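You operate a simulated robot arm through the tools that you are given. There is no shell and no other tool. Be economical: measure what you need, move in short steps, check, and stop when the job is done.

You run a simulated two-armed robot. Do the job below in one go: nothing can be reset, and whatever is moved stays where it is left.

JOB
Set the clear pane one gauge block short of its stop and tighten the bracket screw.
Fine: block in at the stop first, to the tool tray last; stand held steady with the other hand while the pane slides.

Only the result counts: the job must be done as asked and must still hold three seconds after the hand-in. Knocking over, shifting, dropping, spilling or breaking anything else fails it.

ROBOT AND FRAMES
Two 7-joint arms with two-finger parallel grippers on one trunk, on a base that drives. Base frame: it is fixed to the floor where the robot stands at the start and does not move with it; the origin is under the middle of the robot, x ahead of it, y to its left, z up. Units: mm, rad, N and s.
The left shoulder is at the start at [50, 158, 1183], the right one opposite. With the tool pointing down near the work surface each hand reaches from about 100 to 660 mm from the robot's upright axis, wherever it stands, measured 20 degrees to its own side. Places, roughly: bracket screw [600, 500, 900]; clear pane [600, 400, 900]; rail by the stop [600, 300, 800]; tool tray [600, -300, 800]. Payload 3.91 kg a hand.
The tool frame of a hand sits at the grasp point between the pads (the TCP): z along the fingers, y along the line on which they close. The tips reach 30 mm beyond it. Largest opening 110 mm; finger width 20, thickness 10; the body of the gripper, 48 by 112 mm, starts 55 mm behind the TCP.
Orientation is that of the tool frame in the base frame, as a unit quaternion [x, y, z, w]. With the fingers straight down and closing along the base's y, the tool's x points along the base's -x, its y along +y and its z along -z.

CONTROLS
- The arms move only by the tool jog_arm. It takes "left_moves", "right_moves" or both (then of equal length, played together; a hand with none holds still); each is a list of rows, each an object of numbers (a shift or turn left out is 0, a gripper value left out holds the last): "x", "y", "z": the shift along the tool's x, y, z in mm; "wx", "wy", "wz": the turn, a rotation vector about the tool's x, y, z in rad; "gripper": the finger opening in mm, from 0 to 110. In form: [{"x": .., "y": .., "z": .., "wx": .., "wy": .., "wz": .., "gripper": ..}, ...]. A call has 1 to 12 rows; each row is the pose to reach, as a shift and turn from the pose commanded when the call began, along the tool's axes at that moment. Rows are played at 5 a second. More than 50 mm and 0.15 rad between two rows, or a gripper value outside its range, and nothing of the call is played. Where a pose cannot be reached the arm comes as near as it can. A force on the tool above 70 N (or 10 N above the force at the start of the call, whichever is more), or a blocked arm, ends the call early, and 0.2 s more pass. Each finger travels about 153 mm/s and halts on what it meets, pressing with about 36 N; the grip force reading is that of the motor and also rises with nothing between the fingers. The clock runs only during rows and for 0.2 s after the last one: add rows that repeat a pose to give the fingers time. It gives the time, the measured TCP pose, the force on the tool (base axes), the opening and the grip force at its end, in the units of the frame above (readings bear some noise), with the torque about the TCP (base axes, N m) and any sound that the robot's microphone picked up, and new pictures: "show" is both (left out), scene, wrist or none (wrist: the cameras of the hands that moved).
- Cameras (640 x 400 px; columns grow to the right, rows downward): "scene" is now at [114.7, 42.4, 1338.8]; the picture's right is [0.39, -0.92, 0.00], its down [-0.45, -0.19, -0.87] and it looks along [0.80, 0.35, -0.49] (base axes); focal length 214 px, centre (320, 200). "left" rides on the left gripper at [72, -17, -103] in its tool frame; the picture's right is [0.23, 0.97, 0.00], its down [-0.76, 0.18, -0.62] and it looks along [-0.61, 0.14, 0.78] (tool axes); focal length 222 px, centre (320, 200). "right" rides on the right gripper at [72, 17, -103] in its tool frame; the picture's right is [-0.23, 0.97, 0.00], its down [-0.76, -0.18, -0.62] and it looks along [-0.61, -0.14, 0.78] (tool axes); focal length 222 px, centre (320, 200). There is no depth. A picture from a camera that has moved, and an enlarged one, comes with that camera's place and axes in the base frame and with its lens. The place of the scene camera against the robot may be out by one fixed shift of up to 18 mm in any direction.
- slide_trunk(by): slides the trunk up (or, below 0, down) by that many mm; the arms and the scene camera ride with it, the base frame stays. It gives what a move gives, with no picture.
- drive_base(legs): drives the robot by 1 to 6 legs, each [ahead, turn to the left] in mm and rad, along the robot's own axes; the way and the turn of a leg run together, so that a leg with both is an arc; at most 1500 mm and 3.142 rad a leg. The arms and the cameras ride along, it lands a little off, and it stops where it bumps. It gives what a move gives, and a new picture of the scene camera.
- turn_head(pan, tilt): turns the head with the scene camera to pan (to the left, within 1.396 rad either way) and tilt (down, from -0.506 to 1.204), counted from straight ahead of the robot. It gives what a move gives, and a new picture of the scene camera.
- inspect(camera, box): a new picture of the part [left, top, right, bottom] of that camera's present view, enlarged. No time passes.
- close_job(): hands the job in; it is judged then, once.

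Go step by step. Nothing tells you exact positions but the pictures and the camera data: compare them with the known pose of the tool, close in by small moves and look again before you grip or let go. The budget is 120 turns and 260 pictures, counting those below and the enlarged ones. Unless the task says otherwise, let go and move clear before handing in, and close with one line.

The tools are called after "Emit:" by a JSON object that holds its "fn" and its "kwargs". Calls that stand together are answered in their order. jog_arm: Moves the arms, as the interface text tells. Its arguments: {"type":"object","properties":{"left_moves":{"type":"array"},"right_moves":{"type":"array"},"show":{"type":"string","enum":["both","scene","wrist","none"]}},"required":[]} The other tools are called the same way: slide_trunk (by) slides the trunk up or down; drive_base (legs) drives the base; turn_head (pan, tilt) turns the head that bears the scene camera; inspect (camera, box) takes an enlarged picture of a part of a camera's view; close_job () hands the job in.

At the start:

```text
time: 0.0
left_ee_pos: [266.9, 301.6, 1239.1]
left_tool_rot: [0.0, 1.0, -0.001, 0.001]
left_contact_force: [-0.5, 0.8, -0.8]
left_wrist_torque: [-0.03, -0.02, 0.0]
left_finger_gap: 110.0
left_grasp_force: 0.1
right_ee_pos: [340.7, 11.0, 1192.4]
right_tool_rot: [0.001, 1.0, 0.0, 0.0]
right_contact_force: [-0.5, 0.6, 0.1]
right_wrist_torque: [-0.03, 0.01, 0.0]
right_finger_gap: 110.3
right_grasp_force: 0.1
trunk travel left (down, up): [-425.0, 57.0]
robot x, y, heading: [2.0, -0.8, 0.002]
head pan, tilt: [0.407, 0.506]
```

scene: 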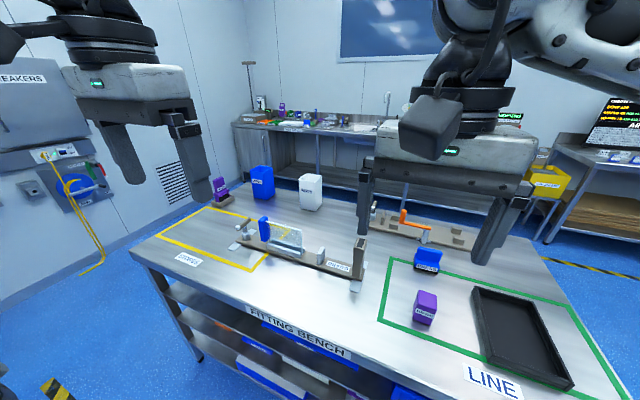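
right: 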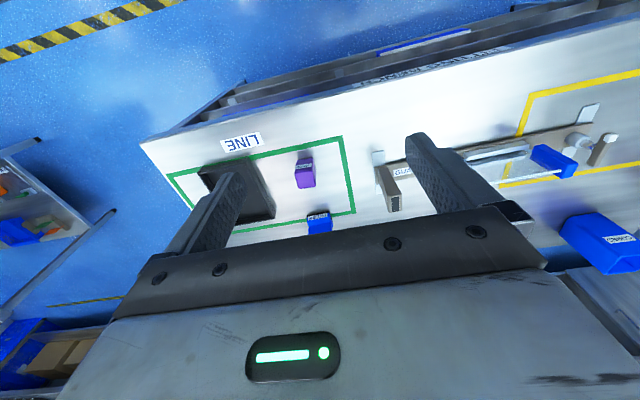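
left: 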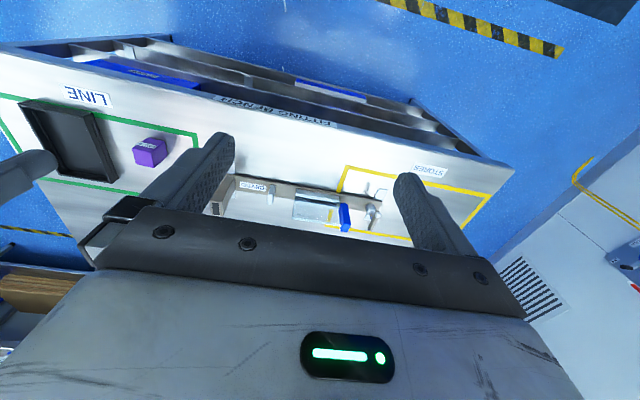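

I see the bench with a rail fixture, pane, blue and purple blocks, and a tray. I'll enlarge the fixture and the block areas first.

Emit:
{"fn": "inspect", "kwargs": {"camera": "scene", "box": [200, 170, 400, 295]}}

Emit:
{"fn": "inspect", "kwargs": {"camera": "scene", "box": [360, 190, 600, 340]}}

Emit:
{"fn": "inspect", "kwargs": {"camera": "left", "box": [200, 150, 420, 288]}}

```text
3.20 times, centred on (300, 232) of scene
camera zoom: at [114.7, 42.4, 1338.8], right [0.39, -0.92, 0.0], down [-0.45, -0.19, -0.87], along [0.8, 0.35, -0.49], focal length 686 px, centre (384, 96)
```

zoom: 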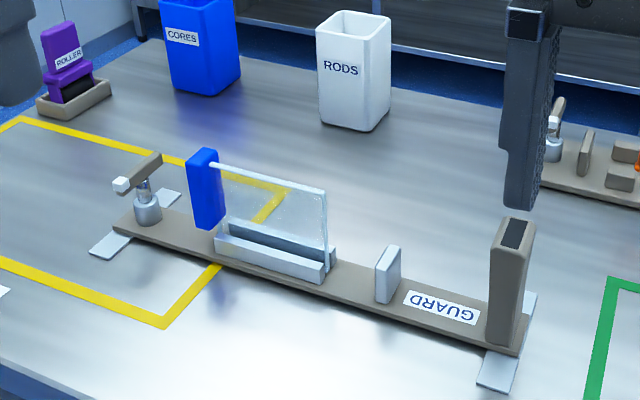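

```text
2.67 times, centred on (480, 265) of scene
camera zoom: at [114.7, 42.4, 1338.8], right [0.39, -0.92, 0.0], down [-0.45, -0.19, -0.87], along [0.8, 0.35, -0.49], focal length 572 px, centre (-107, 27)
```

zoom: 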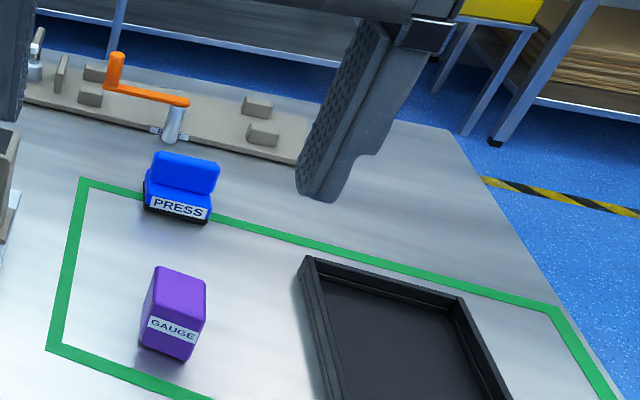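

```text
2.90 times, centred on (310, 219) of left
camera zoom: at [194.8, 284.6, 1341.6], right [-0.23, 0.97, 0.0], down [0.76, 0.18, 0.62], along [0.61, 0.14, -0.78], focal length 644 px, centre (349, 145)
```

zoom: 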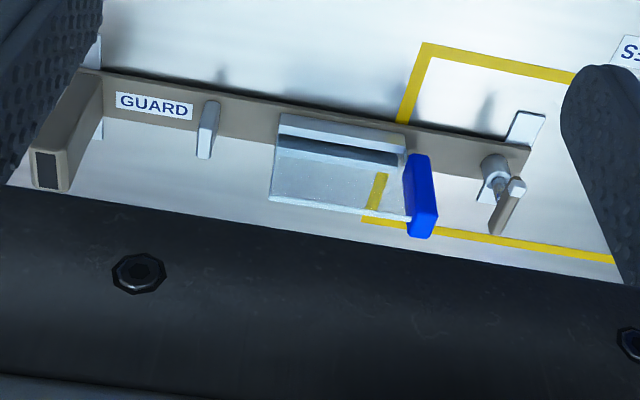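

The rail runs along y with the silver stop plate near y 240, the pane at y 320–430, the screw at y≈560, and the purple GAUGE block near (525,-74). I'll bring both hands closer for a better look.

Emit:
{"fn": "jog_arm", "kwargs": {"left_moves": [{"x": -33, "y": 10, "z": 33}, {"x": -66, "y": 20, "z": 66}, {"x": -99, "y": 30, "z": 99}, {"x": -120, "y": 40, "z": 130}, {"x": -130, "y": 45, "z": 150}, {"x": -130, "y": 45, "z": 150}], "right_moves": [{"x": -20, "y": -20, "z": 33}, {"x": -40, "y": -40, "z": 66}, {"x": -50, "y": -60, "z": 99}, {"x": -60, "y": -80, "z": 130}, {"x": -60, "y": -85, "z": 150}, {"x": -60, "y": -85, "z": 150}]}}

```text
time: 1.4
left_ee_pos: [396.7, 345.3, 1087.2]
left_tool_rot: [0.001, 1.0, 0.0, 0.0]
left_contact_force: [-0.3, -0.6, -0.1]
left_wrist_torque: [0.0, -0.01, 0.0]
left_finger_gap: 110.0
left_grasp_force: 0.0
right_ee_pos: [402.0, -73.9, 1043.4]
right_tool_rot: [0.001, 1.0, 0.001, 0.0]
right_contact_force: [0.1, 0.2, -0.8]
right_wrist_torque: [0.01, 0.01, 0.0]
right_finger_gap: 109.9
right_grasp_force: 0.1
trunk travel left (down, up): [-425.0, 57.0]
robot x, y, heading: [3.1, -0.3, -0.001]
head pan, tilt: [0.407, 0.506]
camera scene: at [114.6, 42.3, 1338.8], right [0.39, -0.92, 0.0], down [-0.45, -0.19, -0.87], along [0.8, 0.35, -0.49], focal length 214 px, centre (320, 200)
camera right: at [328.3, -57.1, 1146.5], right [0.23, 0.97, 0.0], down [0.76, -0.18, 0.62], along [0.61, -0.14, -0.78], focal length 222 px, centre (320, 200)
camera left: at [324.2, 328.5, 1190.7], right [-0.23, 0.97, 0.0], down [0.76, 0.18, 0.62], along [0.61, 0.14, -0.78], focal length 222 px, centre (320, 200)
```

scene: 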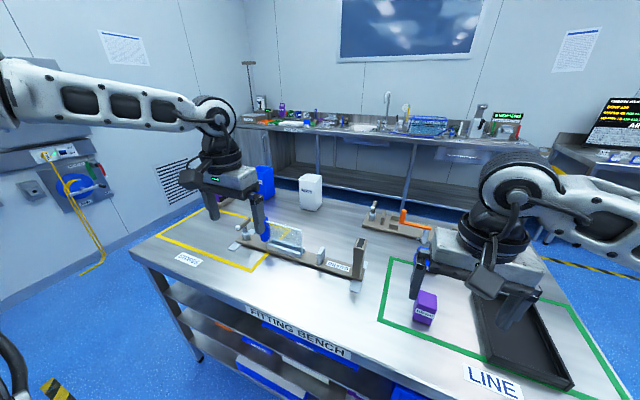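
right: 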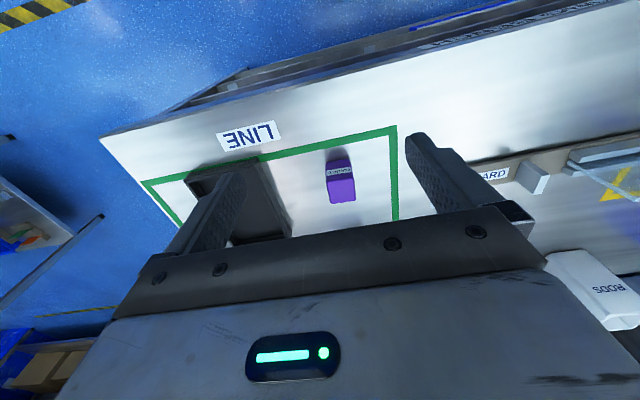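
left: 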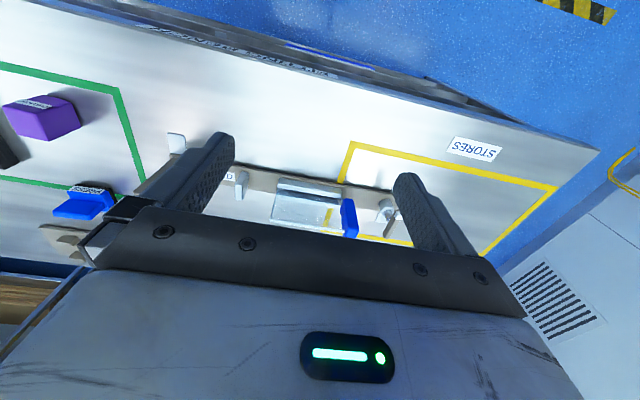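

Emit:
{"fn": "inspect", "kwargs": {"camera": "left", "box": [220, 140, 412, 260]}}

Emit:
{"fn": "inspect", "kwargs": {"camera": "right", "box": [180, 110, 420, 260]}}

Emit:
{"fn": "inspect", "kwargs": {"camera": "scene", "box": [225, 190, 385, 290]}}

```text
3.33 times, centred on (316, 200) of left
camera zoom: at [324.2, 328.5, 1190.7], right [-0.23, 0.97, 0.0], down [0.76, 0.18, 0.62], along [0.61, 0.14, -0.78], focal length 740 px, centre (333, 200)
```

zoom: 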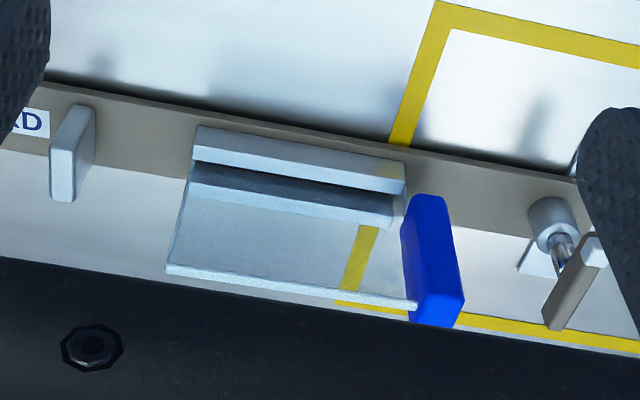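

```text
2.67 times, centred on (300, 185) of right
camera zoom: at [328.3, -57.1, 1146.5], right [0.23, 0.97, 0.0], down [0.76, -0.18, 0.62], along [0.61, -0.14, -0.78], focal length 592 px, centre (373, 240)
```

zoom: 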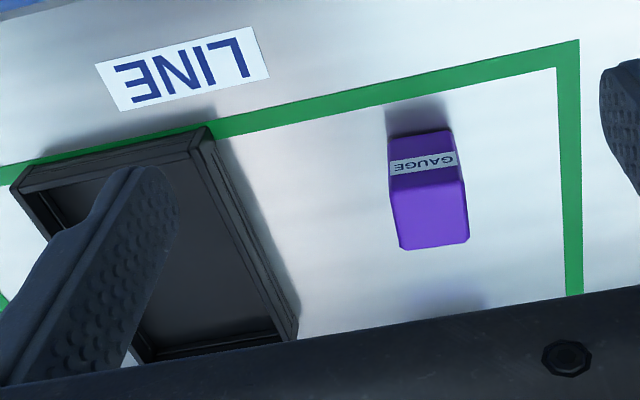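

```text
4.00 times, centred on (305, 240) of scene
camera zoom: at [114.6, 42.3, 1338.8], right [0.39, -0.92, 0.0], down [-0.45, -0.19, -0.87], along [0.8, 0.35, -0.49], focal length 858 px, centre (380, 40)
```

zoom: 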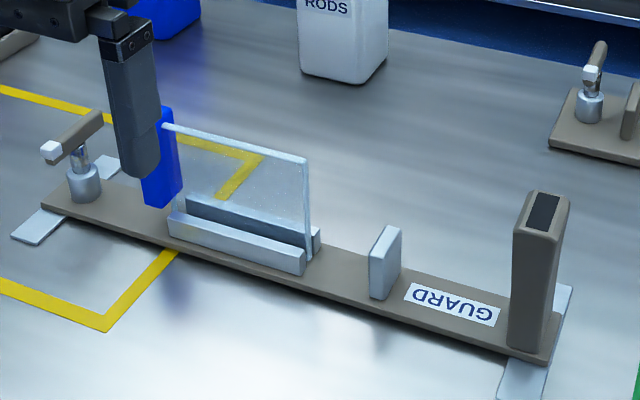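

Pane corner triangulates at about (580,308,936), the table at z≈802 and the gauge block at about (538,-70), roughly 40 wide. I'll move the right hand closer to measure it.

Emit:
{"fn": "jog_arm", "kwargs": {"right_moves": [{"x": 0, "y": 5, "z": 40}, {"x": 0, "y": 10, "z": 80}, {"x": -10, "y": 20, "z": 100}, {"x": -10, "y": 20, "z": 100}], "show": "wrist"}}

Emit:
{"fn": "inspect", "kwargs": {"camera": "right", "box": [240, 100, 400, 200]}}

```text
time: 2.4
left_ee_pos: [398.6, 346.4, 1089.0]
left_tool_rot: [-0.001, 1.0, 0.0, 0.001]
left_contact_force: [1.2, 0.0, -0.8]
left_wrist_torque: [-0.01, 0.02, 0.02]
left_finger_gap: 110.1
left_grasp_force: 0.1
right_ee_pos: [412.9, -55.0, 940.7]
right_tool_rot: [0.0, 1.0, 0.0, -0.001]
right_contact_force: [-0.2, 0.3, -0.3]
right_wrist_torque: [0.0, -0.01, -0.01]
right_finger_gap: 110.0
right_grasp_force: 0.0
trunk travel left (down, up): [-425.0, 57.0]
robot x, y, heading: [3.2, -1.0, 0.002]
head pan, tilt: [0.407, 0.506]
camera right: at [339.7, -37.8, 1044.5], right [0.23, 0.97, 0.0], down [0.76, -0.18, 0.62], along [0.61, -0.14, -0.78], focal length 222 px, centre (320, 200)
```

right: 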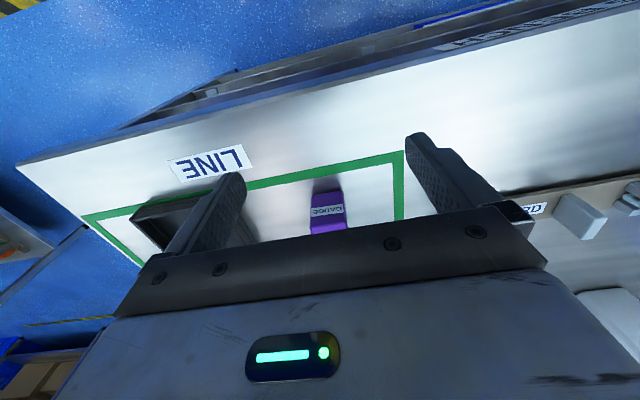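

```text
4.00 times, centred on (320, 150) of right
camera zoom: at [339.7, -37.8, 1044.5], right [0.23, 0.97, 0.0], down [0.76, -0.18, 0.62], along [0.61, -0.14, -0.78], focal length 888 px, centre (320, 400)
```

zoom: 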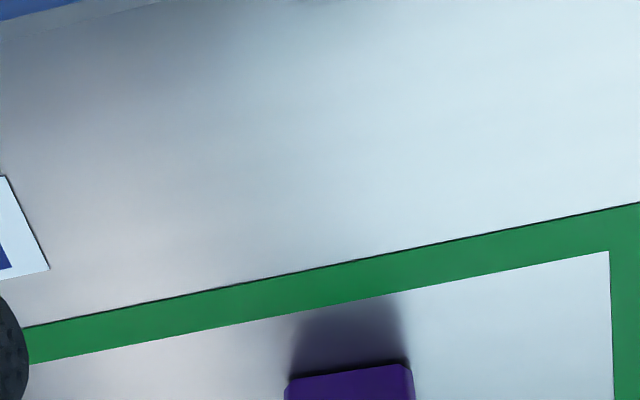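

Emit:
{"fn": "inspect", "kwargs": {"camera": "right", "box": [260, 165, 388, 245]}}

Emit:
{"fn": "inspect", "kwargs": {"camera": "scene", "box": [376, 270, 504, 350]}}

```text
5.00 times, centred on (324, 205) of right
camera zoom: at [339.7, -37.8, 1044.5], right [0.23, 0.97, 0.0], down [0.76, -0.18, 0.62], along [0.61, -0.14, -0.78], focal length 1111 px, centre (300, 175)
```

zoom: 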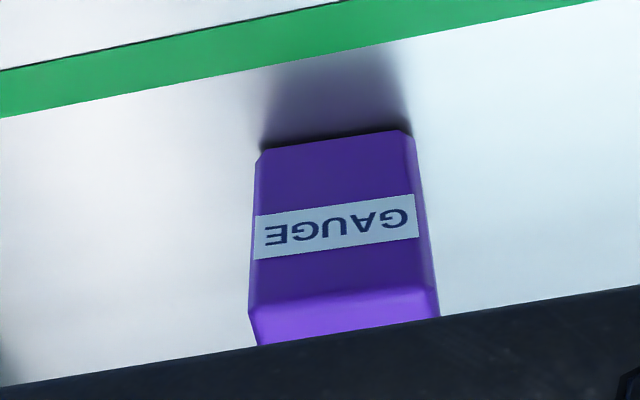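

```text
5.00 times, centred on (440, 310) of scene
camera zoom: at [114.7, 42.3, 1338.8], right [0.39, -0.92, 0.0], down [-0.45, -0.19, -0.87], along [0.8, 0.35, -0.49], focal length 1072 px, centre (-280, -350)
```

zoom: 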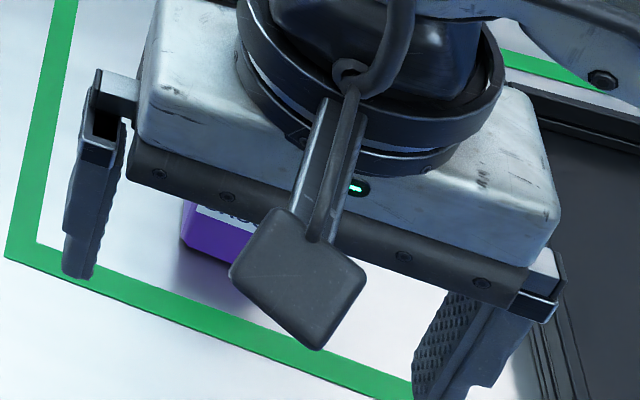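

The block is about 42 × 42 × 60 mm, centred near (540,-70) and yawed about -0.06 rad. I'll turn the right gripper to close along x and hover over it.

Emit:
{"fn": "jog_arm", "kwargs": {"right_moves": [{"z": -20, "wz": -0.14}, {"x": -20, "z": -30, "wz": -0.28}, {"x": -40, "z": -40, "wz": -0.42}, {"x": -60, "y": -5, "z": -40, "wz": -0.56}, {"x": -80, "y": -5, "z": -40, "wz": -0.7}, {"x": -100, "y": -10, "z": -40, "wz": -0.84}, {"x": -115, "y": -15, "z": -40, "wz": -0.98}, {"x": -127, "y": -15, "z": -40, "wz": -1.12}, {"x": -127, "y": -15, "z": -40, "wz": -1.26}, {"x": -127, "y": -15, "z": -40, "wz": -1.4}, {"x": -127, "y": -15, "z": -40, "wz": -1.51}, {"x": -127, "y": -15, "z": -40, "wz": -1.51}]}}

```text
time: 5.0
left_ee_pos: [396.9, 344.3, 1089.5]
left_tool_rot: [-0.001, 1.0, 0.001, 0.001]
left_contact_force: [1.0, -0.5, -0.3]
left_wrist_torque: [0.04, -0.04, 0.0]
left_finger_gap: 110.1
left_grasp_force: 0.0
right_ee_pos: [489.8, -126.9, 948.2]
right_tool_rot: [-0.526, 0.839, -0.122, 0.07]
right_contact_force: [0.1, -0.5, 0.5]
right_wrist_torque: [0.04, 0.0, -0.01]
right_finger_gap: 109.8
right_grasp_force: 0.0
right hand out of reach, approached as far as the arm can: row 7, 8, 9, 10, 11, 12
trunk travel left (down, up): [-425.0, 57.0]
robot x, y, heading: [0.3, 2.7, 0.0]
head pan, tilt: [0.407, 0.506]
camera scene: at [113.7, 40.6, 1338.9], right [0.39, -0.92, 0.0], down [-0.45, -0.19, -0.88], along [0.8, 0.35, -0.48], focal length 214 px, centre (320, 200)
camera right: at [416.9, -171.8, 1044.3], right [-0.74, 0.61, -0.27], down [0.33, 0.69, 0.64], along [0.58, 0.38, -0.72], focal length 222 px, centre (320, 200)
```

scene: 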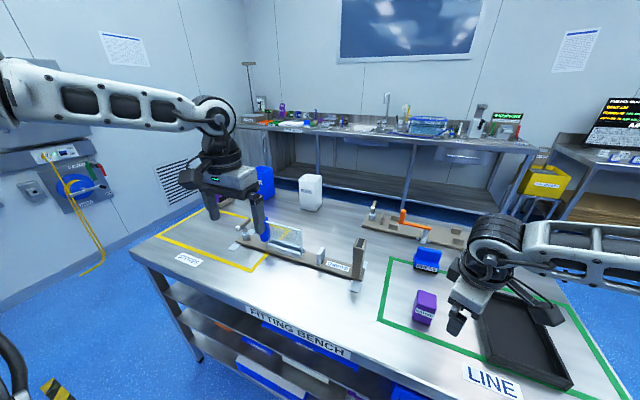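
right: 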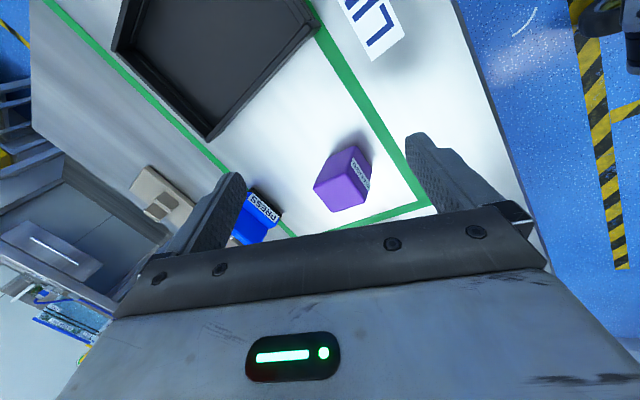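

The arm cannot reach that wrist turn. I'll undo it and try the opposite direction.

Emit:
{"fn": "jog_arm", "kwargs": {"right_moves": [{"wz": 0.14}, {"wz": 0.28}, {"wz": 0.42}, {"wz": 0.56}, {"wz": 0.7}, {"wz": 0.84}, {"wz": 0.98}, {"wz": 1.12}, {"wz": 1.26}, {"wz": 1.4}, {"wz": 1.51}, {"wz": 1.51}], "show": "none"}}

```text
time: 7.6
left_ee_pos: [396.5, 345.3, 1087.9]
left_tool_rot: [0.0, 1.0, 0.0, 0.0]
left_contact_force: [0.5, -0.2, -0.3]
left_wrist_torque: [0.0, 0.01, 0.0]
left_finger_gap: 110.0
left_grasp_force: 0.1
right_ee_pos: [488.8, -124.9, 946.4]
right_tool_rot: [0.192, 0.971, -0.043, 0.134]
right_contact_force: [0.0, 0.4, 0.5]
right_wrist_torque: [0.01, -0.02, 0.01]
right_finger_gap: 110.0
right_grasp_force: 0.1
trunk travel left (down, up): [-425.0, 57.0]
robot x, y, heading: [-0.2, 0.0, -0.004]
head pan, tilt: [0.407, 0.506]
```

Emit:
{"fn": "jog_arm", "kwargs": {"right_moves": [{"wx": -0.016, "wy": 0.139}, {"wx": -0.032, "wy": 0.278}, {"wx": -0.032, "wy": 0.278}], "show": "none"}}

```text
time: 8.4
left_ee_pos: [397.0, 346.2, 1088.0]
left_tool_rot: [0.0, 1.0, 0.0, -0.001]
left_contact_force: [0.4, -0.4, 0.1]
left_wrist_torque: [0.02, 0.0, 0.01]
left_finger_gap: 110.1
left_grasp_force: 0.1
right_ee_pos: [488.6, -124.3, 944.7]
right_tool_rot: [0.195, 0.981, 0.0, 0.0]
right_contact_force: [-0.2, -0.1, -0.1]
right_wrist_torque: [-0.01, -0.02, 0.03]
right_finger_gap: 109.9
right_grasp_force: 0.1
trunk travel left (down, up): [-425.0, 57.0]
robot x, y, heading: [-2.2, 1.4, -0.004]
head pan, tilt: [0.407, 0.506]
```

Emit:
{"fn": "jog_arm", "kwargs": {"right_moves": [{"x": -4, "y": 10, "z": -20, "wz": 0.14}, {"x": -9, "y": 20, "z": -20, "wz": 0.28}, {"x": -14, "y": 32, "z": -20, "wz": 0.42}, {"x": -18, "y": 44, "z": -20, "wz": 0.56}, {"x": -22, "y": 56, "z": -20, "wz": 0.7}, {"x": -26.7, "y": 69.9, "z": -20, "wz": 0.84}, {"x": -26.7, "y": 69.9, "z": -20, "wz": 0.98}, {"x": -26.7, "y": 69.9, "z": -20, "wz": 1.12}, {"x": -26.7, "y": 69.9, "z": -20, "wz": 1.24}, {"x": -26.7, "y": 69.9, "z": -20, "wz": 1.24}]}}

```text
time: 10.6
left_ee_pos: [396.9, 346.5, 1088.9]
left_tool_rot: [-0.001, 1.0, 0.0, -0.001]
left_contact_force: [-0.8, -0.3, 0.1]
left_wrist_torque: [0.03, 0.03, -0.01]
left_finger_gap: 110.2
left_grasp_force: 0.1
right_ee_pos: [541.2, -70.6, 968.2]
right_tool_rot: [0.729, 0.684, 0.0, 0.001]
right_contact_force: [-0.8, 0.6, 0.0]
right_wrist_torque: [0.0, 0.03, -0.02]
right_finger_gap: 109.9
right_grasp_force: 0.0
trunk travel left (down, up): [-425.0, 57.0]
robot x, y, heading: [1.4, 0.9, 0.001]
head pan, tilt: [0.407, 0.506]
camera scene: at [114.7, 42.4, 1338.8], right [0.39, -0.92, 0.0], down [-0.45, -0.19, -0.87], along [0.8, 0.35, -0.49], focal length 214 px, centre (320, 200)
camera right: at [561.4, 0.4, 1070.2], right [0.96, -0.29, 0.0], down [-0.23, -0.75, 0.62], along [-0.18, -0.6, -0.78], focal length 222 px, centre (320, 200)
```

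scene: 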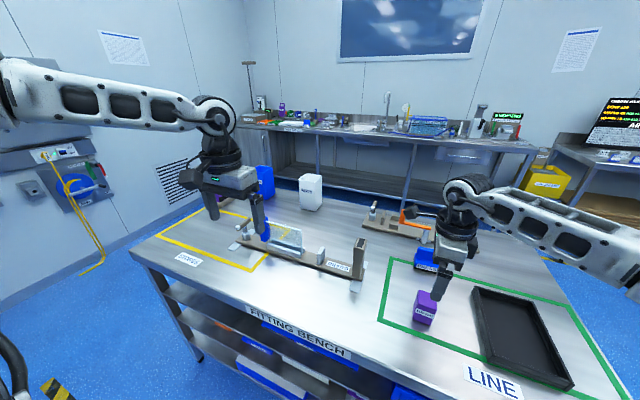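
right: 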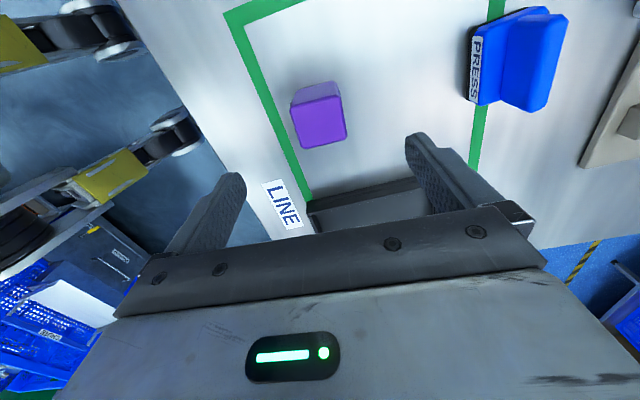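

Emit:
{"fn": "inspect", "kwargs": {"camera": "right", "box": [256, 65, 384, 145]}}

Emit:
{"fn": "inspect", "kwargs": {"camera": "scene", "box": [376, 250, 504, 330]}}

```text
5.00 times, centred on (320, 105) of right
camera zoom: at [561.4, 0.4, 1070.2], right [0.96, -0.29, 0.0], down [-0.23, -0.75, 0.62], along [-0.18, -0.6, -0.78], focal length 1111 px, centre (320, 675)
```

zoom: 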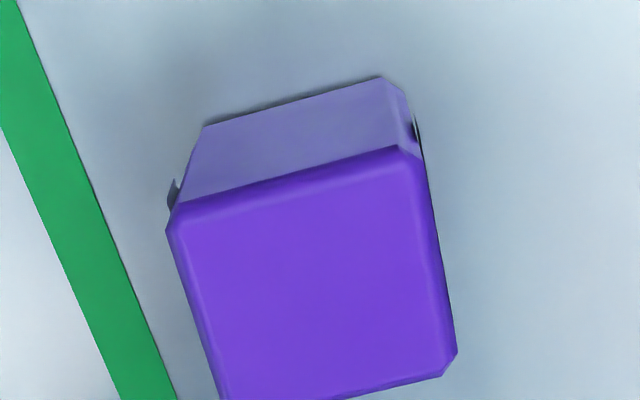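

```text
5.00 times, centred on (440, 290) of scene
camera zoom: at [114.7, 42.4, 1338.8], right [0.39, -0.92, 0.0], down [-0.45, -0.19, -0.87], along [0.8, 0.35, -0.49], focal length 1072 px, centre (-280, -250)
```

zoom: 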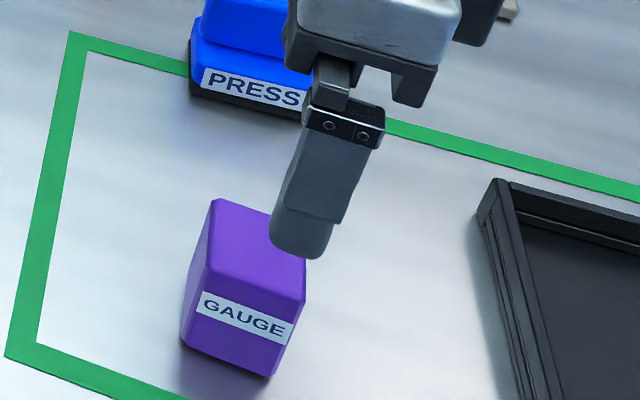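

The block spans x 517–564 and y -53 to -92, centred at (540,-72). I'll descend and grip it across x.

Emit:
{"fn": "jog_arm", "kwargs": {"right_moves": [{"x": -1, "z": 40}, {"x": -1, "z": 80}, {"x": -1, "z": 108}, {"x": -1, "z": 108}, {"x": -1, "z": 108, "gripper": 70}, {"x": -1, "z": 108, "gripper": 40}, {"x": -1, "z": 108, "gripper": 30}, {"x": -1, "z": 108, "gripper": 30}, {"x": -1, "z": 108, "gripper": 30}]}}

```text
time: 12.6
left_ee_pos: [397.6, 345.6, 1087.4]
left_tool_rot: [0.0, 1.0, 0.0, 0.0]
left_contact_force: [-1.3, -0.6, -0.1]
left_wrist_torque: [0.03, 0.01, 0.0]
left_finger_gap: 110.1
left_grasp_force: 0.0
right_ee_pos: [539.7, -70.4, 859.3]
right_tool_rot: [0.728, 0.686, 0.0, 0.002]
right_contact_force: [0.2, 0.6, 1.0]
right_wrist_torque: [0.01, -0.01, 0.0]
right_finger_gap: 47.6
right_grasp_force: 35.8
trunk travel left (down, up): [-425.0, 57.0]
robot x, y, heading: [-3.4, -1.2, 0.002]
head pan, tilt: [0.407, 0.506]
camera scene: at [114.9, 42.3, 1338.7], right [0.39, -0.92, 0.0], down [-0.45, -0.19, -0.87], along [0.8, 0.35, -0.49], focal length 214 px, centre (320, 200)
camera right: at [560.6, 0.5, 962.5], right [0.96, -0.29, 0.0], down [-0.22, -0.75, 0.62], along [-0.18, -0.6, -0.78], focal length 222 px, centre (320, 200)
```

scene: 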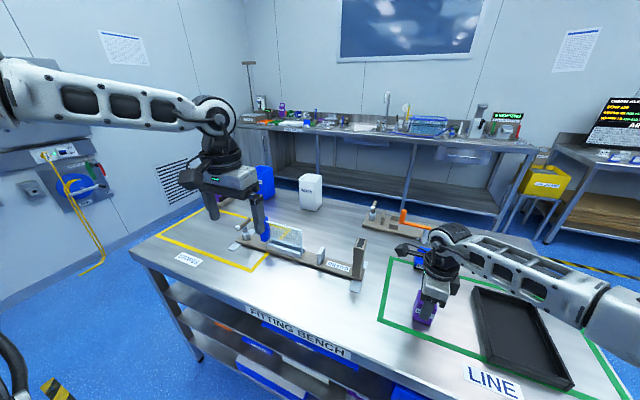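
right: 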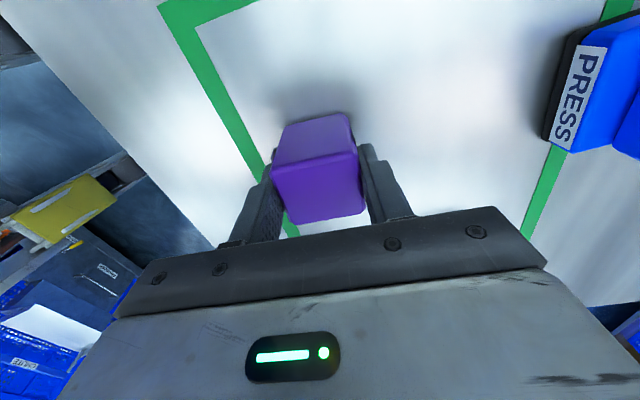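

The block is gripped (47.6 mm in x). I'll lift it high, then back up and drive an S-curve to stand at about (50,240), nearer the fixture.

Emit:
{"fn": "jog_arm", "kwargs": {"right_moves": [{"z": -20}, {"z": -60}, {"z": -100}, {"z": -140}, {"z": -180}, {"z": -180}], "show": "none"}}

Emit:
{"fn": "drive_base", "kwargs": {"legs": [[-350, 0], [245, 1.08], [245, -1.08]]}}

```text
time: 14.0
left_ee_pos: [397.3, 346.8, 1088.2]
left_tool_rot: [-0.001, 1.0, 0.0, 0.0]
left_contact_force: [0.4, -1.0, 0.0]
left_wrist_torque: [0.01, 0.0, 0.0]
left_finger_gap: 110.3
left_grasp_force: 0.1
right_ee_pos: [539.5, -73.2, 1036.5]
right_tool_rot: [0.728, 0.685, 0.0, 0.001]
right_contact_force: [0.5, 0.2, -1.5]
right_wrist_torque: [-0.01, -0.02, -0.02]
right_finger_gap: 47.3
right_grasp_force: 35.9
trunk travel left (down, up): [-425.0, 57.0]
robot x, y, heading: [-5.2, 0.8, 0.002]
head pan, tilt: [0.407, 0.506]
```

```text
time: 21.7
left_ee_pos: [454.8, 592.3, 1088.5]
left_tool_rot: [-0.004, 1.0, 0.001, -0.001]
left_contact_force: [-0.1, 1.3, -0.3]
left_wrist_torque: [-0.01, 0.02, 0.02]
left_finger_gap: 110.2
left_grasp_force: 0.0
right_ee_pos: [601.0, 175.4, 1036.6]
right_tool_rot: [0.726, 0.688, 0.0, 0.0]
right_contact_force: [0.9, 0.2, -1.5]
right_wrist_torque: [0.01, -0.01, -0.04]
right_finger_gap: 47.7
right_grasp_force: 35.9
trunk travel left (down, up): [-425.0, 57.0]
robot x, y, heading: [62.0, 242.7, 0.005]
head pan, tilt: [0.407, 0.506]
camera scene: at [174.8, 287.9, 1338.7], right [0.4, -0.92, 0.0], down [-0.45, -0.19, -0.87], along [0.8, 0.35, -0.49], focal length 214 px, centre (320, 200)
```

scene: 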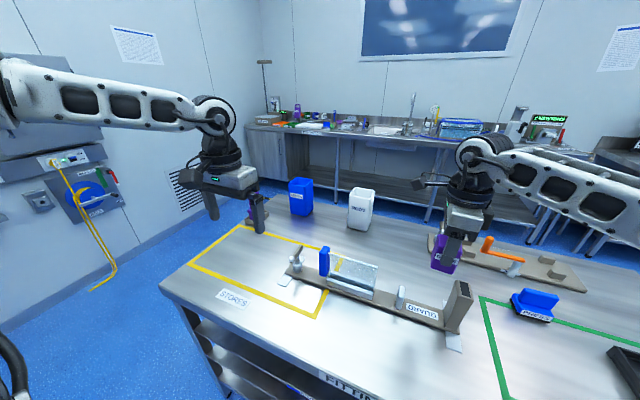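

The robot is well placed. I'll aim the head at the fixture.

Emit:
{"fn": "turn_head", "kwargs": {"pan": 0.2, "tilt": 0.85}}

Emit:
{"fn": "inspect", "kwargs": {"camera": "scene", "box": [210, 80, 402, 200]}}

Emit:
{"fn": "inspect", "kwargs": {"camera": "right", "box": [0, 0, 640, 400]}}

```text
time: 22.5
left_ee_pos: [454.0, 592.6, 1089.3]
left_tool_rot: [-0.004, 1.0, 0.0, 0.0]
left_contact_force: [0.3, 0.4, 0.4]
left_wrist_torque: [-0.01, -0.02, 0.02]
left_finger_gap: 110.0
left_grasp_force: 0.0
right_ee_pos: [601.3, 176.0, 1036.1]
right_tool_rot: [0.725, 0.688, 0.0, 0.001]
right_contact_force: [0.6, 0.7, -1.1]
right_wrist_torque: [0.02, 0.0, -0.03]
right_finger_gap: 47.5
right_grasp_force: 36.3
trunk travel left (down, up): [-425.0, 57.0]
robot x, y, heading: [58.5, 244.8, 0.009]
head pan, tilt: [0.201, 0.85]
camera scene: at [167.9, 267.9, 1309.5], right [0.21, -0.98, 0.0], down [-0.73, -0.15, -0.66], along [0.65, 0.14, -0.75], focal length 214 px, centre (320, 200)
```

scene: 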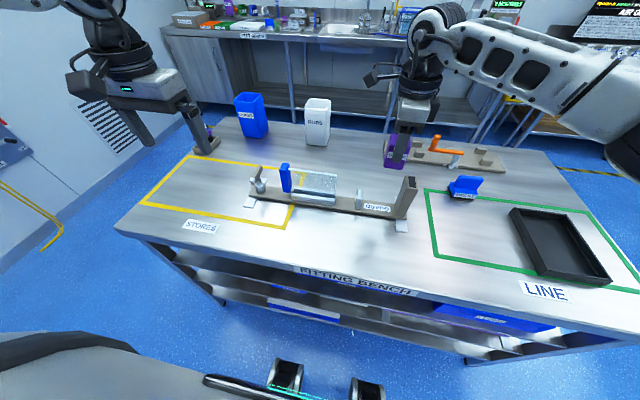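

```text
3.33 times, centred on (306, 140) of scene
camera zoom: at [167.9, 267.9, 1309.5], right [0.21, -0.98, 0.0], down [-0.73, -0.15, -0.66], along [0.65, 0.14, -0.75], focal length 715 px, centre (367, 400)
```

zoom: 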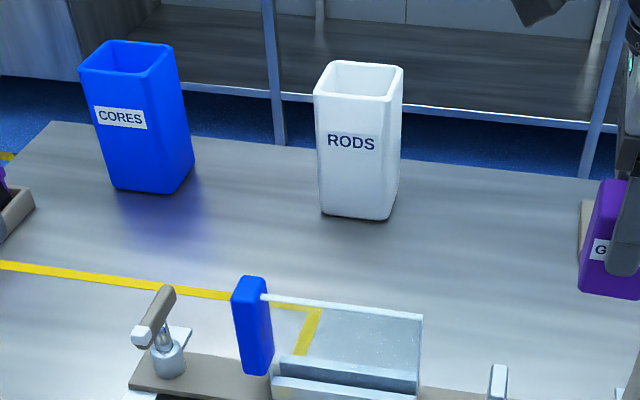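

```text
1.00 times, centred on (320, 200) of right (not enlarged: the box is as wide or as high as the picture)
camera zoom: at [620.7, 247.6, 1140.3], right [0.96, -0.28, 0.0], down [-0.22, -0.75, 0.62], along [-0.17, -0.6, -0.78], focal length 222 px, centre (320, 200)
```

zoom: 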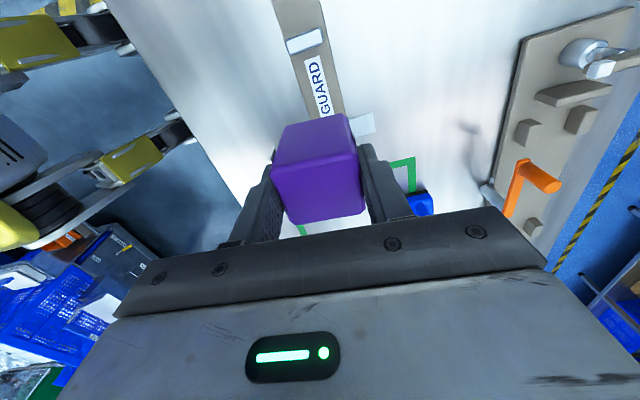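

Emit:
{"fn": "inspect", "kwargs": {"camera": "scene", "box": [240, 150, 432, 270]}}

Emit:
{"fn": "inspect", "kwargs": {"camera": "right", "box": [250, 0, 410, 100]}}

Emit:
{"fn": "inspect", "kwargs": {"camera": "left", "box": [0, 0, 640, 400]}}

```text
3.33 times, centred on (336, 210) of scene
camera zoom: at [167.9, 267.9, 1309.5], right [0.21, -0.98, 0.0], down [-0.73, -0.15, -0.66], along [0.65, 0.14, -0.75], focal length 715 px, centre (267, 167)
```

zoom: 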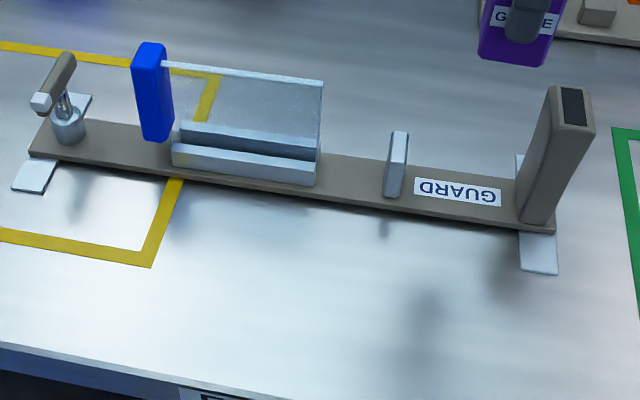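

```text
4.00 times, centred on (330, 50) of right
camera zoom: at [620.7, 247.6, 1140.3], right [0.96, -0.28, 0.0], down [-0.22, -0.75, 0.62], along [-0.17, -0.6, -0.78], focal length 888 px, centre (280, 800)
```

zoom: 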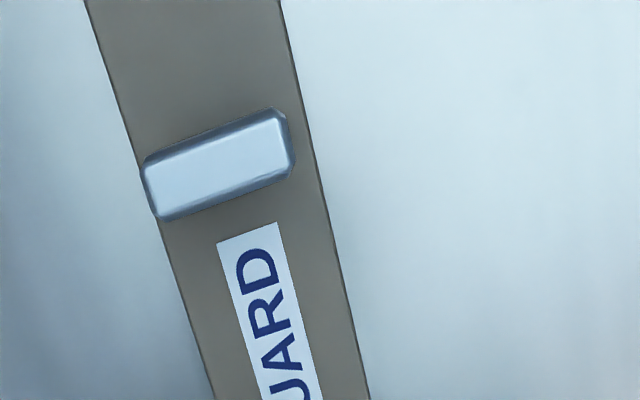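

```text
1.00 times, centred on (320, 200) of left (not enlarged: the box is as wide or as high as the picture)
camera zoom: at [382.0, 575.5, 1191.0], right [-0.23, 0.97, 0.0], down [0.76, 0.18, 0.62], along [0.61, 0.15, -0.78], focal length 222 px, centre (320, 200)
```

zoom: 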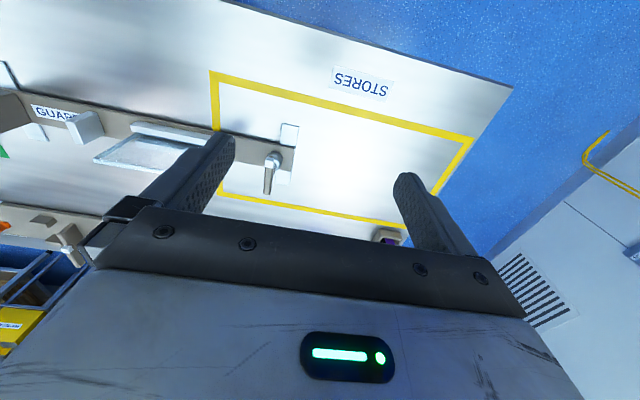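

The rail spans x 577–628, the stop's pane-side face is near y 244, and the pane edge is near y 310. I'll move the block above the gap at (602,275), square it, and look.

Emit:
{"fn": "jog_arm", "kwargs": {"right_moves": [{"x": 33, "y": -1, "wz": -0.02}, {"x": 66, "y": -3, "wz": -0.04}, {"x": 99, "y": -4, "wz": -0.055}, {"x": 99, "y": -4, "z": 30, "wz": -0.055}, {"x": 99, "y": -4, "z": 60, "wz": -0.055}, {"x": 99, "y": -4, "z": 60, "wz": -0.055}]}}

Emit:
{"fn": "inspect", "kwargs": {"camera": "scene", "box": [270, 120, 430, 220]}}

```text
time: 23.9
left_ee_pos: [456.1, 593.1, 1088.1]
left_tool_rot: [-0.003, 1.0, 0.001, 0.0]
left_contact_force: [0.3, 0.0, 0.5]
left_wrist_torque: [0.01, 0.01, -0.02]
left_finger_gap: 110.1
left_grasp_force: 0.0
right_ee_pos: [602.3, 274.0, 976.5]
right_tool_rot: [0.707, 0.707, 0.0, 0.001]
right_contact_force: [-0.1, 0.0, -1.0]
right_wrist_torque: [0.01, 0.04, 0.05]
right_finger_gap: 47.7
right_grasp_force: 35.9
trunk travel left (down, up): [-425.0, 57.0]
robot x, y, heading: [63.2, 247.0, 0.007]
head pan, tilt: [0.201, 0.85]
camera scene: at [167.8, 267.8, 1309.5], right [0.21, -0.98, 0.0], down [-0.74, -0.15, -0.66], along [0.65, 0.14, -0.75], focal length 214 px, centre (320, 200)
camera right: at [620.0, 346.3, 1080.7], right [0.97, -0.23, 0.0], down [-0.18, -0.76, 0.62], along [-0.14, -0.61, -0.78], focal length 222 px, centre (320, 200)
```

scene: 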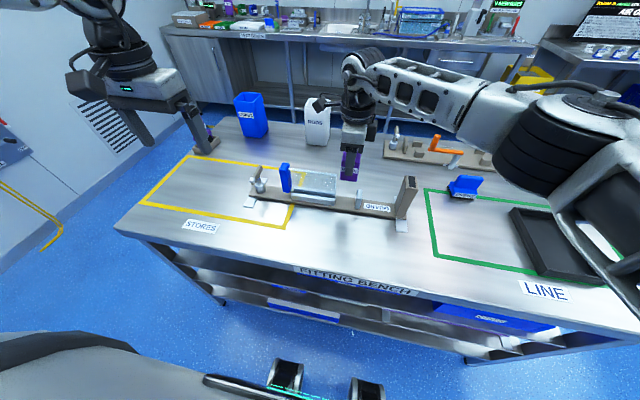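
right: 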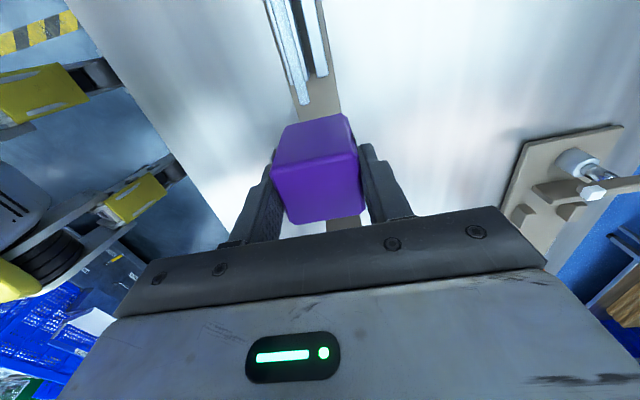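

```text
4.00 times, centred on (350, 170) of scene
camera zoom: at [167.8, 267.8, 1309.5], right [0.21, -0.98, 0.0], down [-0.74, -0.15, -0.66], along [0.65, 0.14, -0.75], focal length 858 px, centre (200, 320)
```

zoom: 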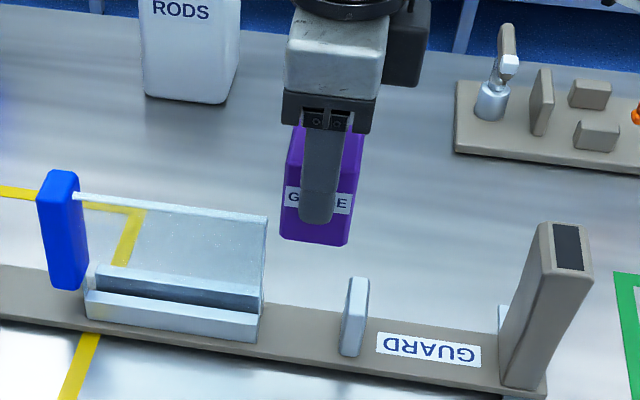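

Emit:
{"fn": "inspect", "kwargs": {"camera": "right", "box": [230, 20, 390, 120]}}

```text
4.00 times, centred on (310, 70) of right
camera zoom: at [620.0, 346.3, 1080.7], right [0.97, -0.23, 0.0], down [-0.18, -0.76, 0.62], along [-0.14, -0.61, -0.78], focal length 888 px, centre (360, 720)
```

zoom: 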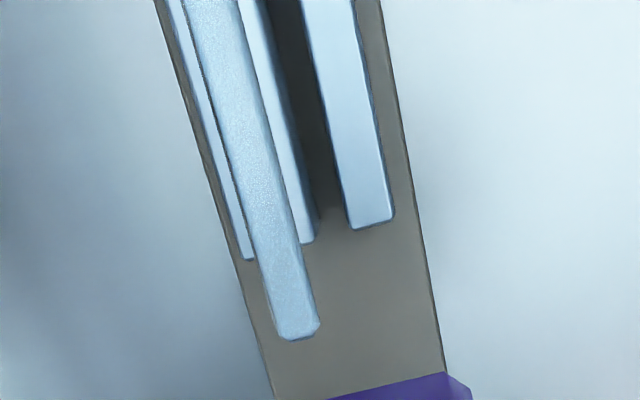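

The pane edge is at y≈308 and the rail is square to my axes, so I'll lower the block into the gap.

Emit:
{"fn": "jog_arm", "kwargs": {"right_moves": [{"z": 35}, {"z": 70}, {"z": 90}, {"z": 95}, {"z": 95}], "show": "none"}}

Emit:
{"fn": "inspect", "kwargs": {"camera": "scene", "box": [290, 150, 418, 230]}}

Emit:
{"fn": "inspect", "kwargs": {"camera": "right", "box": [220, 40, 412, 160]}}

```text
time: 25.1
left_ee_pos: [455.0, 593.1, 1087.6]
left_tool_rot: [-0.004, 1.0, -0.001, -0.001]
left_contact_force: [-0.3, -0.1, -0.4]
left_wrist_torque: [0.03, -0.03, -0.01]
left_finger_gap: 110.0
left_grasp_force: 0.0
right_ee_pos: [602.5, 274.5, 881.1]
right_tool_rot: [0.707, 0.708, 0.001, 0.001]
right_contact_force: [-0.4, -0.1, -0.6]
right_wrist_torque: [0.0, 0.0, -0.01]
right_finger_gap: 47.6
right_grasp_force: 35.6
trunk travel left (down, up): [-425.0, 57.0]
robot x, y, heading: [60.5, 244.0, 0.005]
head pan, tilt: [0.201, 0.85]
```

```text
5.00 times, centred on (354, 190) of scene
camera zoom: at [167.9, 267.9, 1309.5], right [0.21, -0.98, 0.0], down [-0.74, -0.15, -0.66], along [0.65, 0.14, -0.75], focal length 1072 px, centre (150, 250)
```

zoom: 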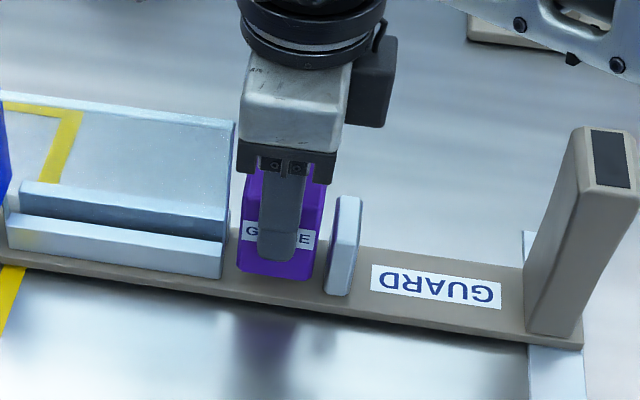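

```text
3.33 times, centred on (316, 100) of right
camera zoom: at [618.8, 346.8, 984.6], right [0.97, -0.23, 0.0], down [-0.18, -0.76, 0.62], along [-0.14, -0.61, -0.78], focal length 740 px, centre (333, 533)
```

zoom: 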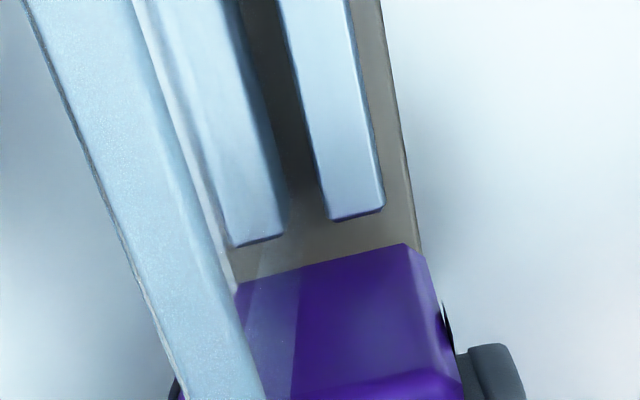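

It hangs just above the rail, so I'll lower it in small steps.

Emit:
{"fn": "jog_arm", "kwargs": {"right_moves": [{"z": 3}, {"z": 5}, {"z": 5}], "show": "none"}}

Emit:
{"fn": "jog_arm", "kwargs": {"right_moves": [{"z": 2}, {"z": 3}, {"z": 3}], "show": "none"}}

```text
time: 25.9
left_ee_pos: [455.3, 593.7, 1089.1]
left_tool_rot: [-0.004, 1.0, 0.0, 0.0]
left_contact_force: [-0.4, 0.4, 0.1]
left_wrist_torque: [0.02, 0.01, 0.01]
left_finger_gap: 109.9
left_grasp_force: 0.1
right_ee_pos: [602.1, 273.6, 876.1]
right_tool_rot: [0.706, 0.708, -0.001, 0.002]
right_contact_force: [-0.3, 0.1, -2.0]
right_wrist_torque: [0.03, 0.01, 0.0]
right_finger_gap: 47.6
right_grasp_force: 36.0
trunk travel left (down, up): [-425.0, 57.0]
robot x, y, heading: [58.5, 244.9, 0.004]
head pan, tilt: [0.201, 0.85]
```

```text
time: 26.7
left_ee_pos: [454.5, 593.4, 1089.8]
left_tool_rot: [-0.004, 1.0, 0.0, 0.0]
left_contact_force: [-0.3, -0.4, 0.6]
left_wrist_torque: [0.0, -0.01, -0.01]
left_finger_gap: 109.8
left_grasp_force: 0.0
right_ee_pos: [602.0, 273.4, 872.0]
right_tool_rot: [0.706, 0.708, 0.0, 0.001]
right_contact_force: [0.6, 1.0, -0.6]
right_wrist_torque: [0.01, 0.02, -0.03]
right_finger_gap: 47.5
right_grasp_force: 36.2
trunk travel left (down, up): [-425.0, 57.0]
robot x, y, heading: [57.6, 244.2, 0.01]
head pan, tilt: [0.201, 0.85]
```

Emit:
{"fn": "jog_arm", "kwargs": {"right_moves": [{"z": 2}, {"z": 2}], "show": "none"}}

Emit:
{"fn": "jog_arm", "kwargs": {"right_moves": [{"z": 2}, {"z": 2}], "show": "none"}}

Emit:
{"fn": "inspect", "kwargs": {"camera": "scene", "box": [326, 180, 390, 220]}}

```text
time: 27.3
left_ee_pos: [456.1, 594.4, 1089.1]
left_tool_rot: [-0.003, 1.0, 0.0, 0.0]
left_contact_force: [-0.1, 0.6, 0.5]
left_wrist_torque: [0.01, 0.02, -0.01]
left_finger_gap: 110.0
left_grasp_force: 0.0
right_ee_pos: [601.0, 274.8, 871.6]
right_tool_rot: [0.706, 0.708, 0.0, 0.001]
right_contact_force: [-0.4, -1.0, -1.1]
right_wrist_torque: [0.02, 0.0, 0.01]
right_finger_gap: 47.5
right_grasp_force: 35.3
trunk travel left (down, up): [-425.0, 57.0]
robot x, y, heading: [59.8, 242.6, 0.006]
head pan, tilt: [0.201, 0.85]
```

```text
time: 27.9
left_ee_pos: [453.5, 594.2, 1089.1]
left_tool_rot: [-0.004, 1.0, 0.0, 0.001]
left_contact_force: [0.4, -0.2, 0.2]
left_wrist_torque: [0.01, -0.01, -0.04]
left_finger_gap: 109.8
left_grasp_force: 0.1
right_ee_pos: [601.7, 273.8, 871.0]
right_tool_rot: [0.707, 0.708, 0.001, 0.002]
right_contact_force: [-0.1, 0.8, 5.6]
right_wrist_torque: [-0.07, 0.2, -0.02]
right_finger_gap: 47.5
right_grasp_force: 35.8
trunk travel left (down, up): [-425.0, 57.0]
robot x, y, heading: [60.4, 242.8, 0.006]
head pan, tilt: [0.201, 0.85]
```

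```text
10.00 times, centred on (358, 200) of scene
camera zoom: at [167.3, 267.8, 1309.7], right [0.21, -0.98, 0.0], down [-0.73, -0.15, -0.66], along [0.65, 0.14, -0.75], focal length 2145 px, centre (-60, 200)
```

zoom: 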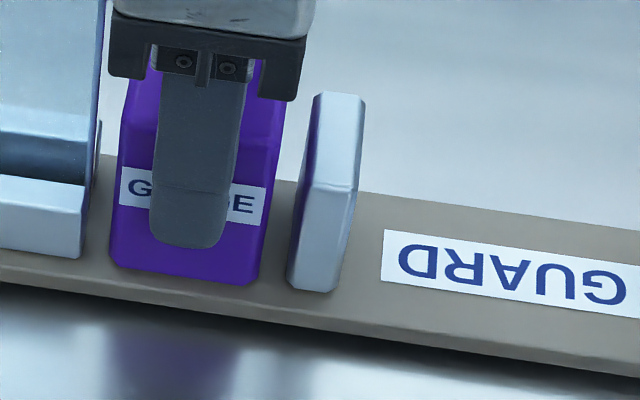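

The block is on the rail with about 8 mm left to the stop. I'll relieve the down-force and ease it across.

Emit:
{"fn": "jog_arm", "kwargs": {"right_moves": [{"z": -1.5}, {"x": -3, "z": -1.5}, {"x": -5.5, "z": -1.5}, {"x": -5.5, "z": -1.5}], "show": "none"}}

Emit:
{"fn": "inspect", "kwargs": {"camera": "scene", "box": [326, 180, 390, 220]}}

```text
time: 28.9
left_ee_pos: [454.3, 592.7, 1087.5]
left_tool_rot: [-0.003, 1.0, -0.001, 0.0]
left_contact_force: [1.1, -0.2, 0.0]
left_wrist_torque: [0.04, -0.02, 0.02]
left_finger_gap: 110.1
left_grasp_force: 0.0
right_ee_pos: [601.3, 269.1, 870.2]
right_tool_rot: [0.706, 0.708, 0.0, 0.001]
right_contact_force: [0.6, -0.1, -1.0]
right_wrist_torque: [-0.04, -0.04, 0.0]
right_finger_gap: 47.6
right_grasp_force: 36.2
trunk travel left (down, up): [-425.0, 57.0]
robot x, y, heading: [59.7, 246.4, 0.01]
head pan, tilt: [0.201, 0.85]
```

```text
10.00 times, centred on (358, 200) of scene
camera zoom: at [167.9, 267.9, 1309.5], right [0.21, -0.98, 0.0], down [-0.74, -0.15, -0.66], along [0.65, 0.14, -0.75], focal length 2145 px, centre (-60, 200)
```

zoom: 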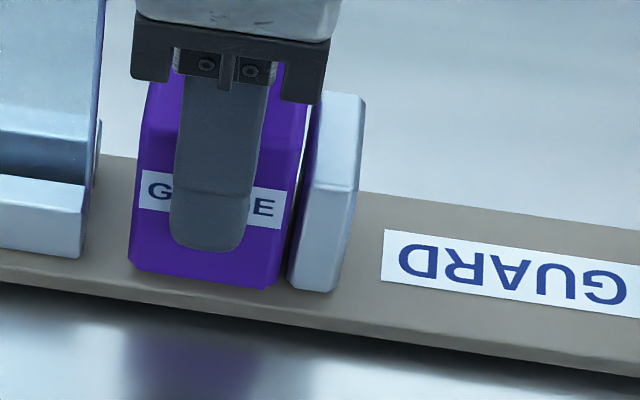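

Emit:
{"fn": "jog_arm", "kwargs": {"right_moves": [{"x": -1.5}, {"x": -2}, {"x": -2}], "show": "none"}}

Emit:
{"fn": "jog_arm", "kwargs": {"right_moves": [{"x": -1}, {"x": -1}], "show": "none"}}

Emit:
{"fn": "inspect", "kwargs": {"camera": "scene", "box": [326, 180, 390, 220]}}

```text
time: 29.7
left_ee_pos: [455.2, 593.8, 1089.2]
left_tool_rot: [-0.004, 1.0, 0.0, 0.0]
left_contact_force: [0.0, -0.4, 0.4]
left_wrist_torque: [0.03, -0.01, 0.01]
left_finger_gap: 110.0
left_grasp_force: 0.1
right_ee_pos: [601.2, 266.8, 872.2]
right_tool_rot: [0.706, 0.708, 0.0, 0.002]
right_contact_force: [0.0, -1.0, -1.9]
right_wrist_torque: [0.01, -0.02, 0.01]
right_finger_gap: 47.6
right_grasp_force: 35.4
trunk travel left (down, up): [-425.0, 57.0]
robot x, y, heading: [58.5, 242.2, 0.011]
head pan, tilt: [0.201, 0.85]
```

```text
time: 30.3
left_ee_pos: [454.5, 593.8, 1087.9]
left_tool_rot: [-0.003, 1.0, 0.001, 0.0]
left_contact_force: [-1.0, 0.1, 0.2]
left_wrist_torque: [-0.01, 0.0, 0.0]
left_finger_gap: 109.8
left_grasp_force: 0.1
right_ee_pos: [601.0, 266.7, 871.7]
right_tool_rot: [0.706, 0.708, 0.0, 0.001]
right_contact_force: [-0.5, 2.5, -2.3]
right_wrist_torque: [0.08, 0.04, 0.08]
right_finger_gap: 47.6
right_grasp_force: 36.1
trunk travel left (down, up): [-425.0, 57.0]
robot x, y, heading: [60.3, 246.9, 0.008]
head pan, tilt: [0.201, 0.85]
```

```text
10.00 times, centred on (358, 200) of scene
camera zoom: at [167.9, 268.2, 1309.4], right [0.21, -0.98, 0.0], down [-0.74, -0.15, -0.66], along [0.65, 0.14, -0.75], focal length 2145 px, centre (-60, 200)
```

zoom: 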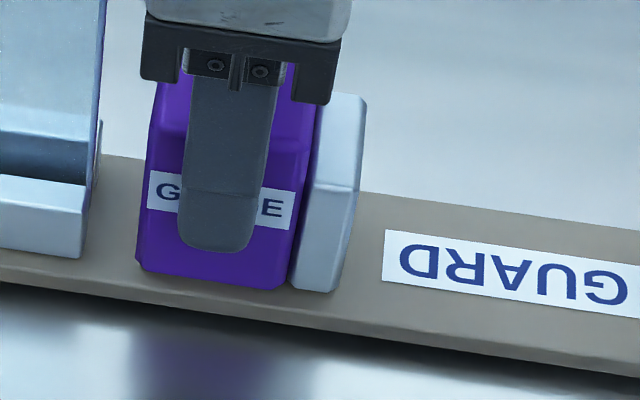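

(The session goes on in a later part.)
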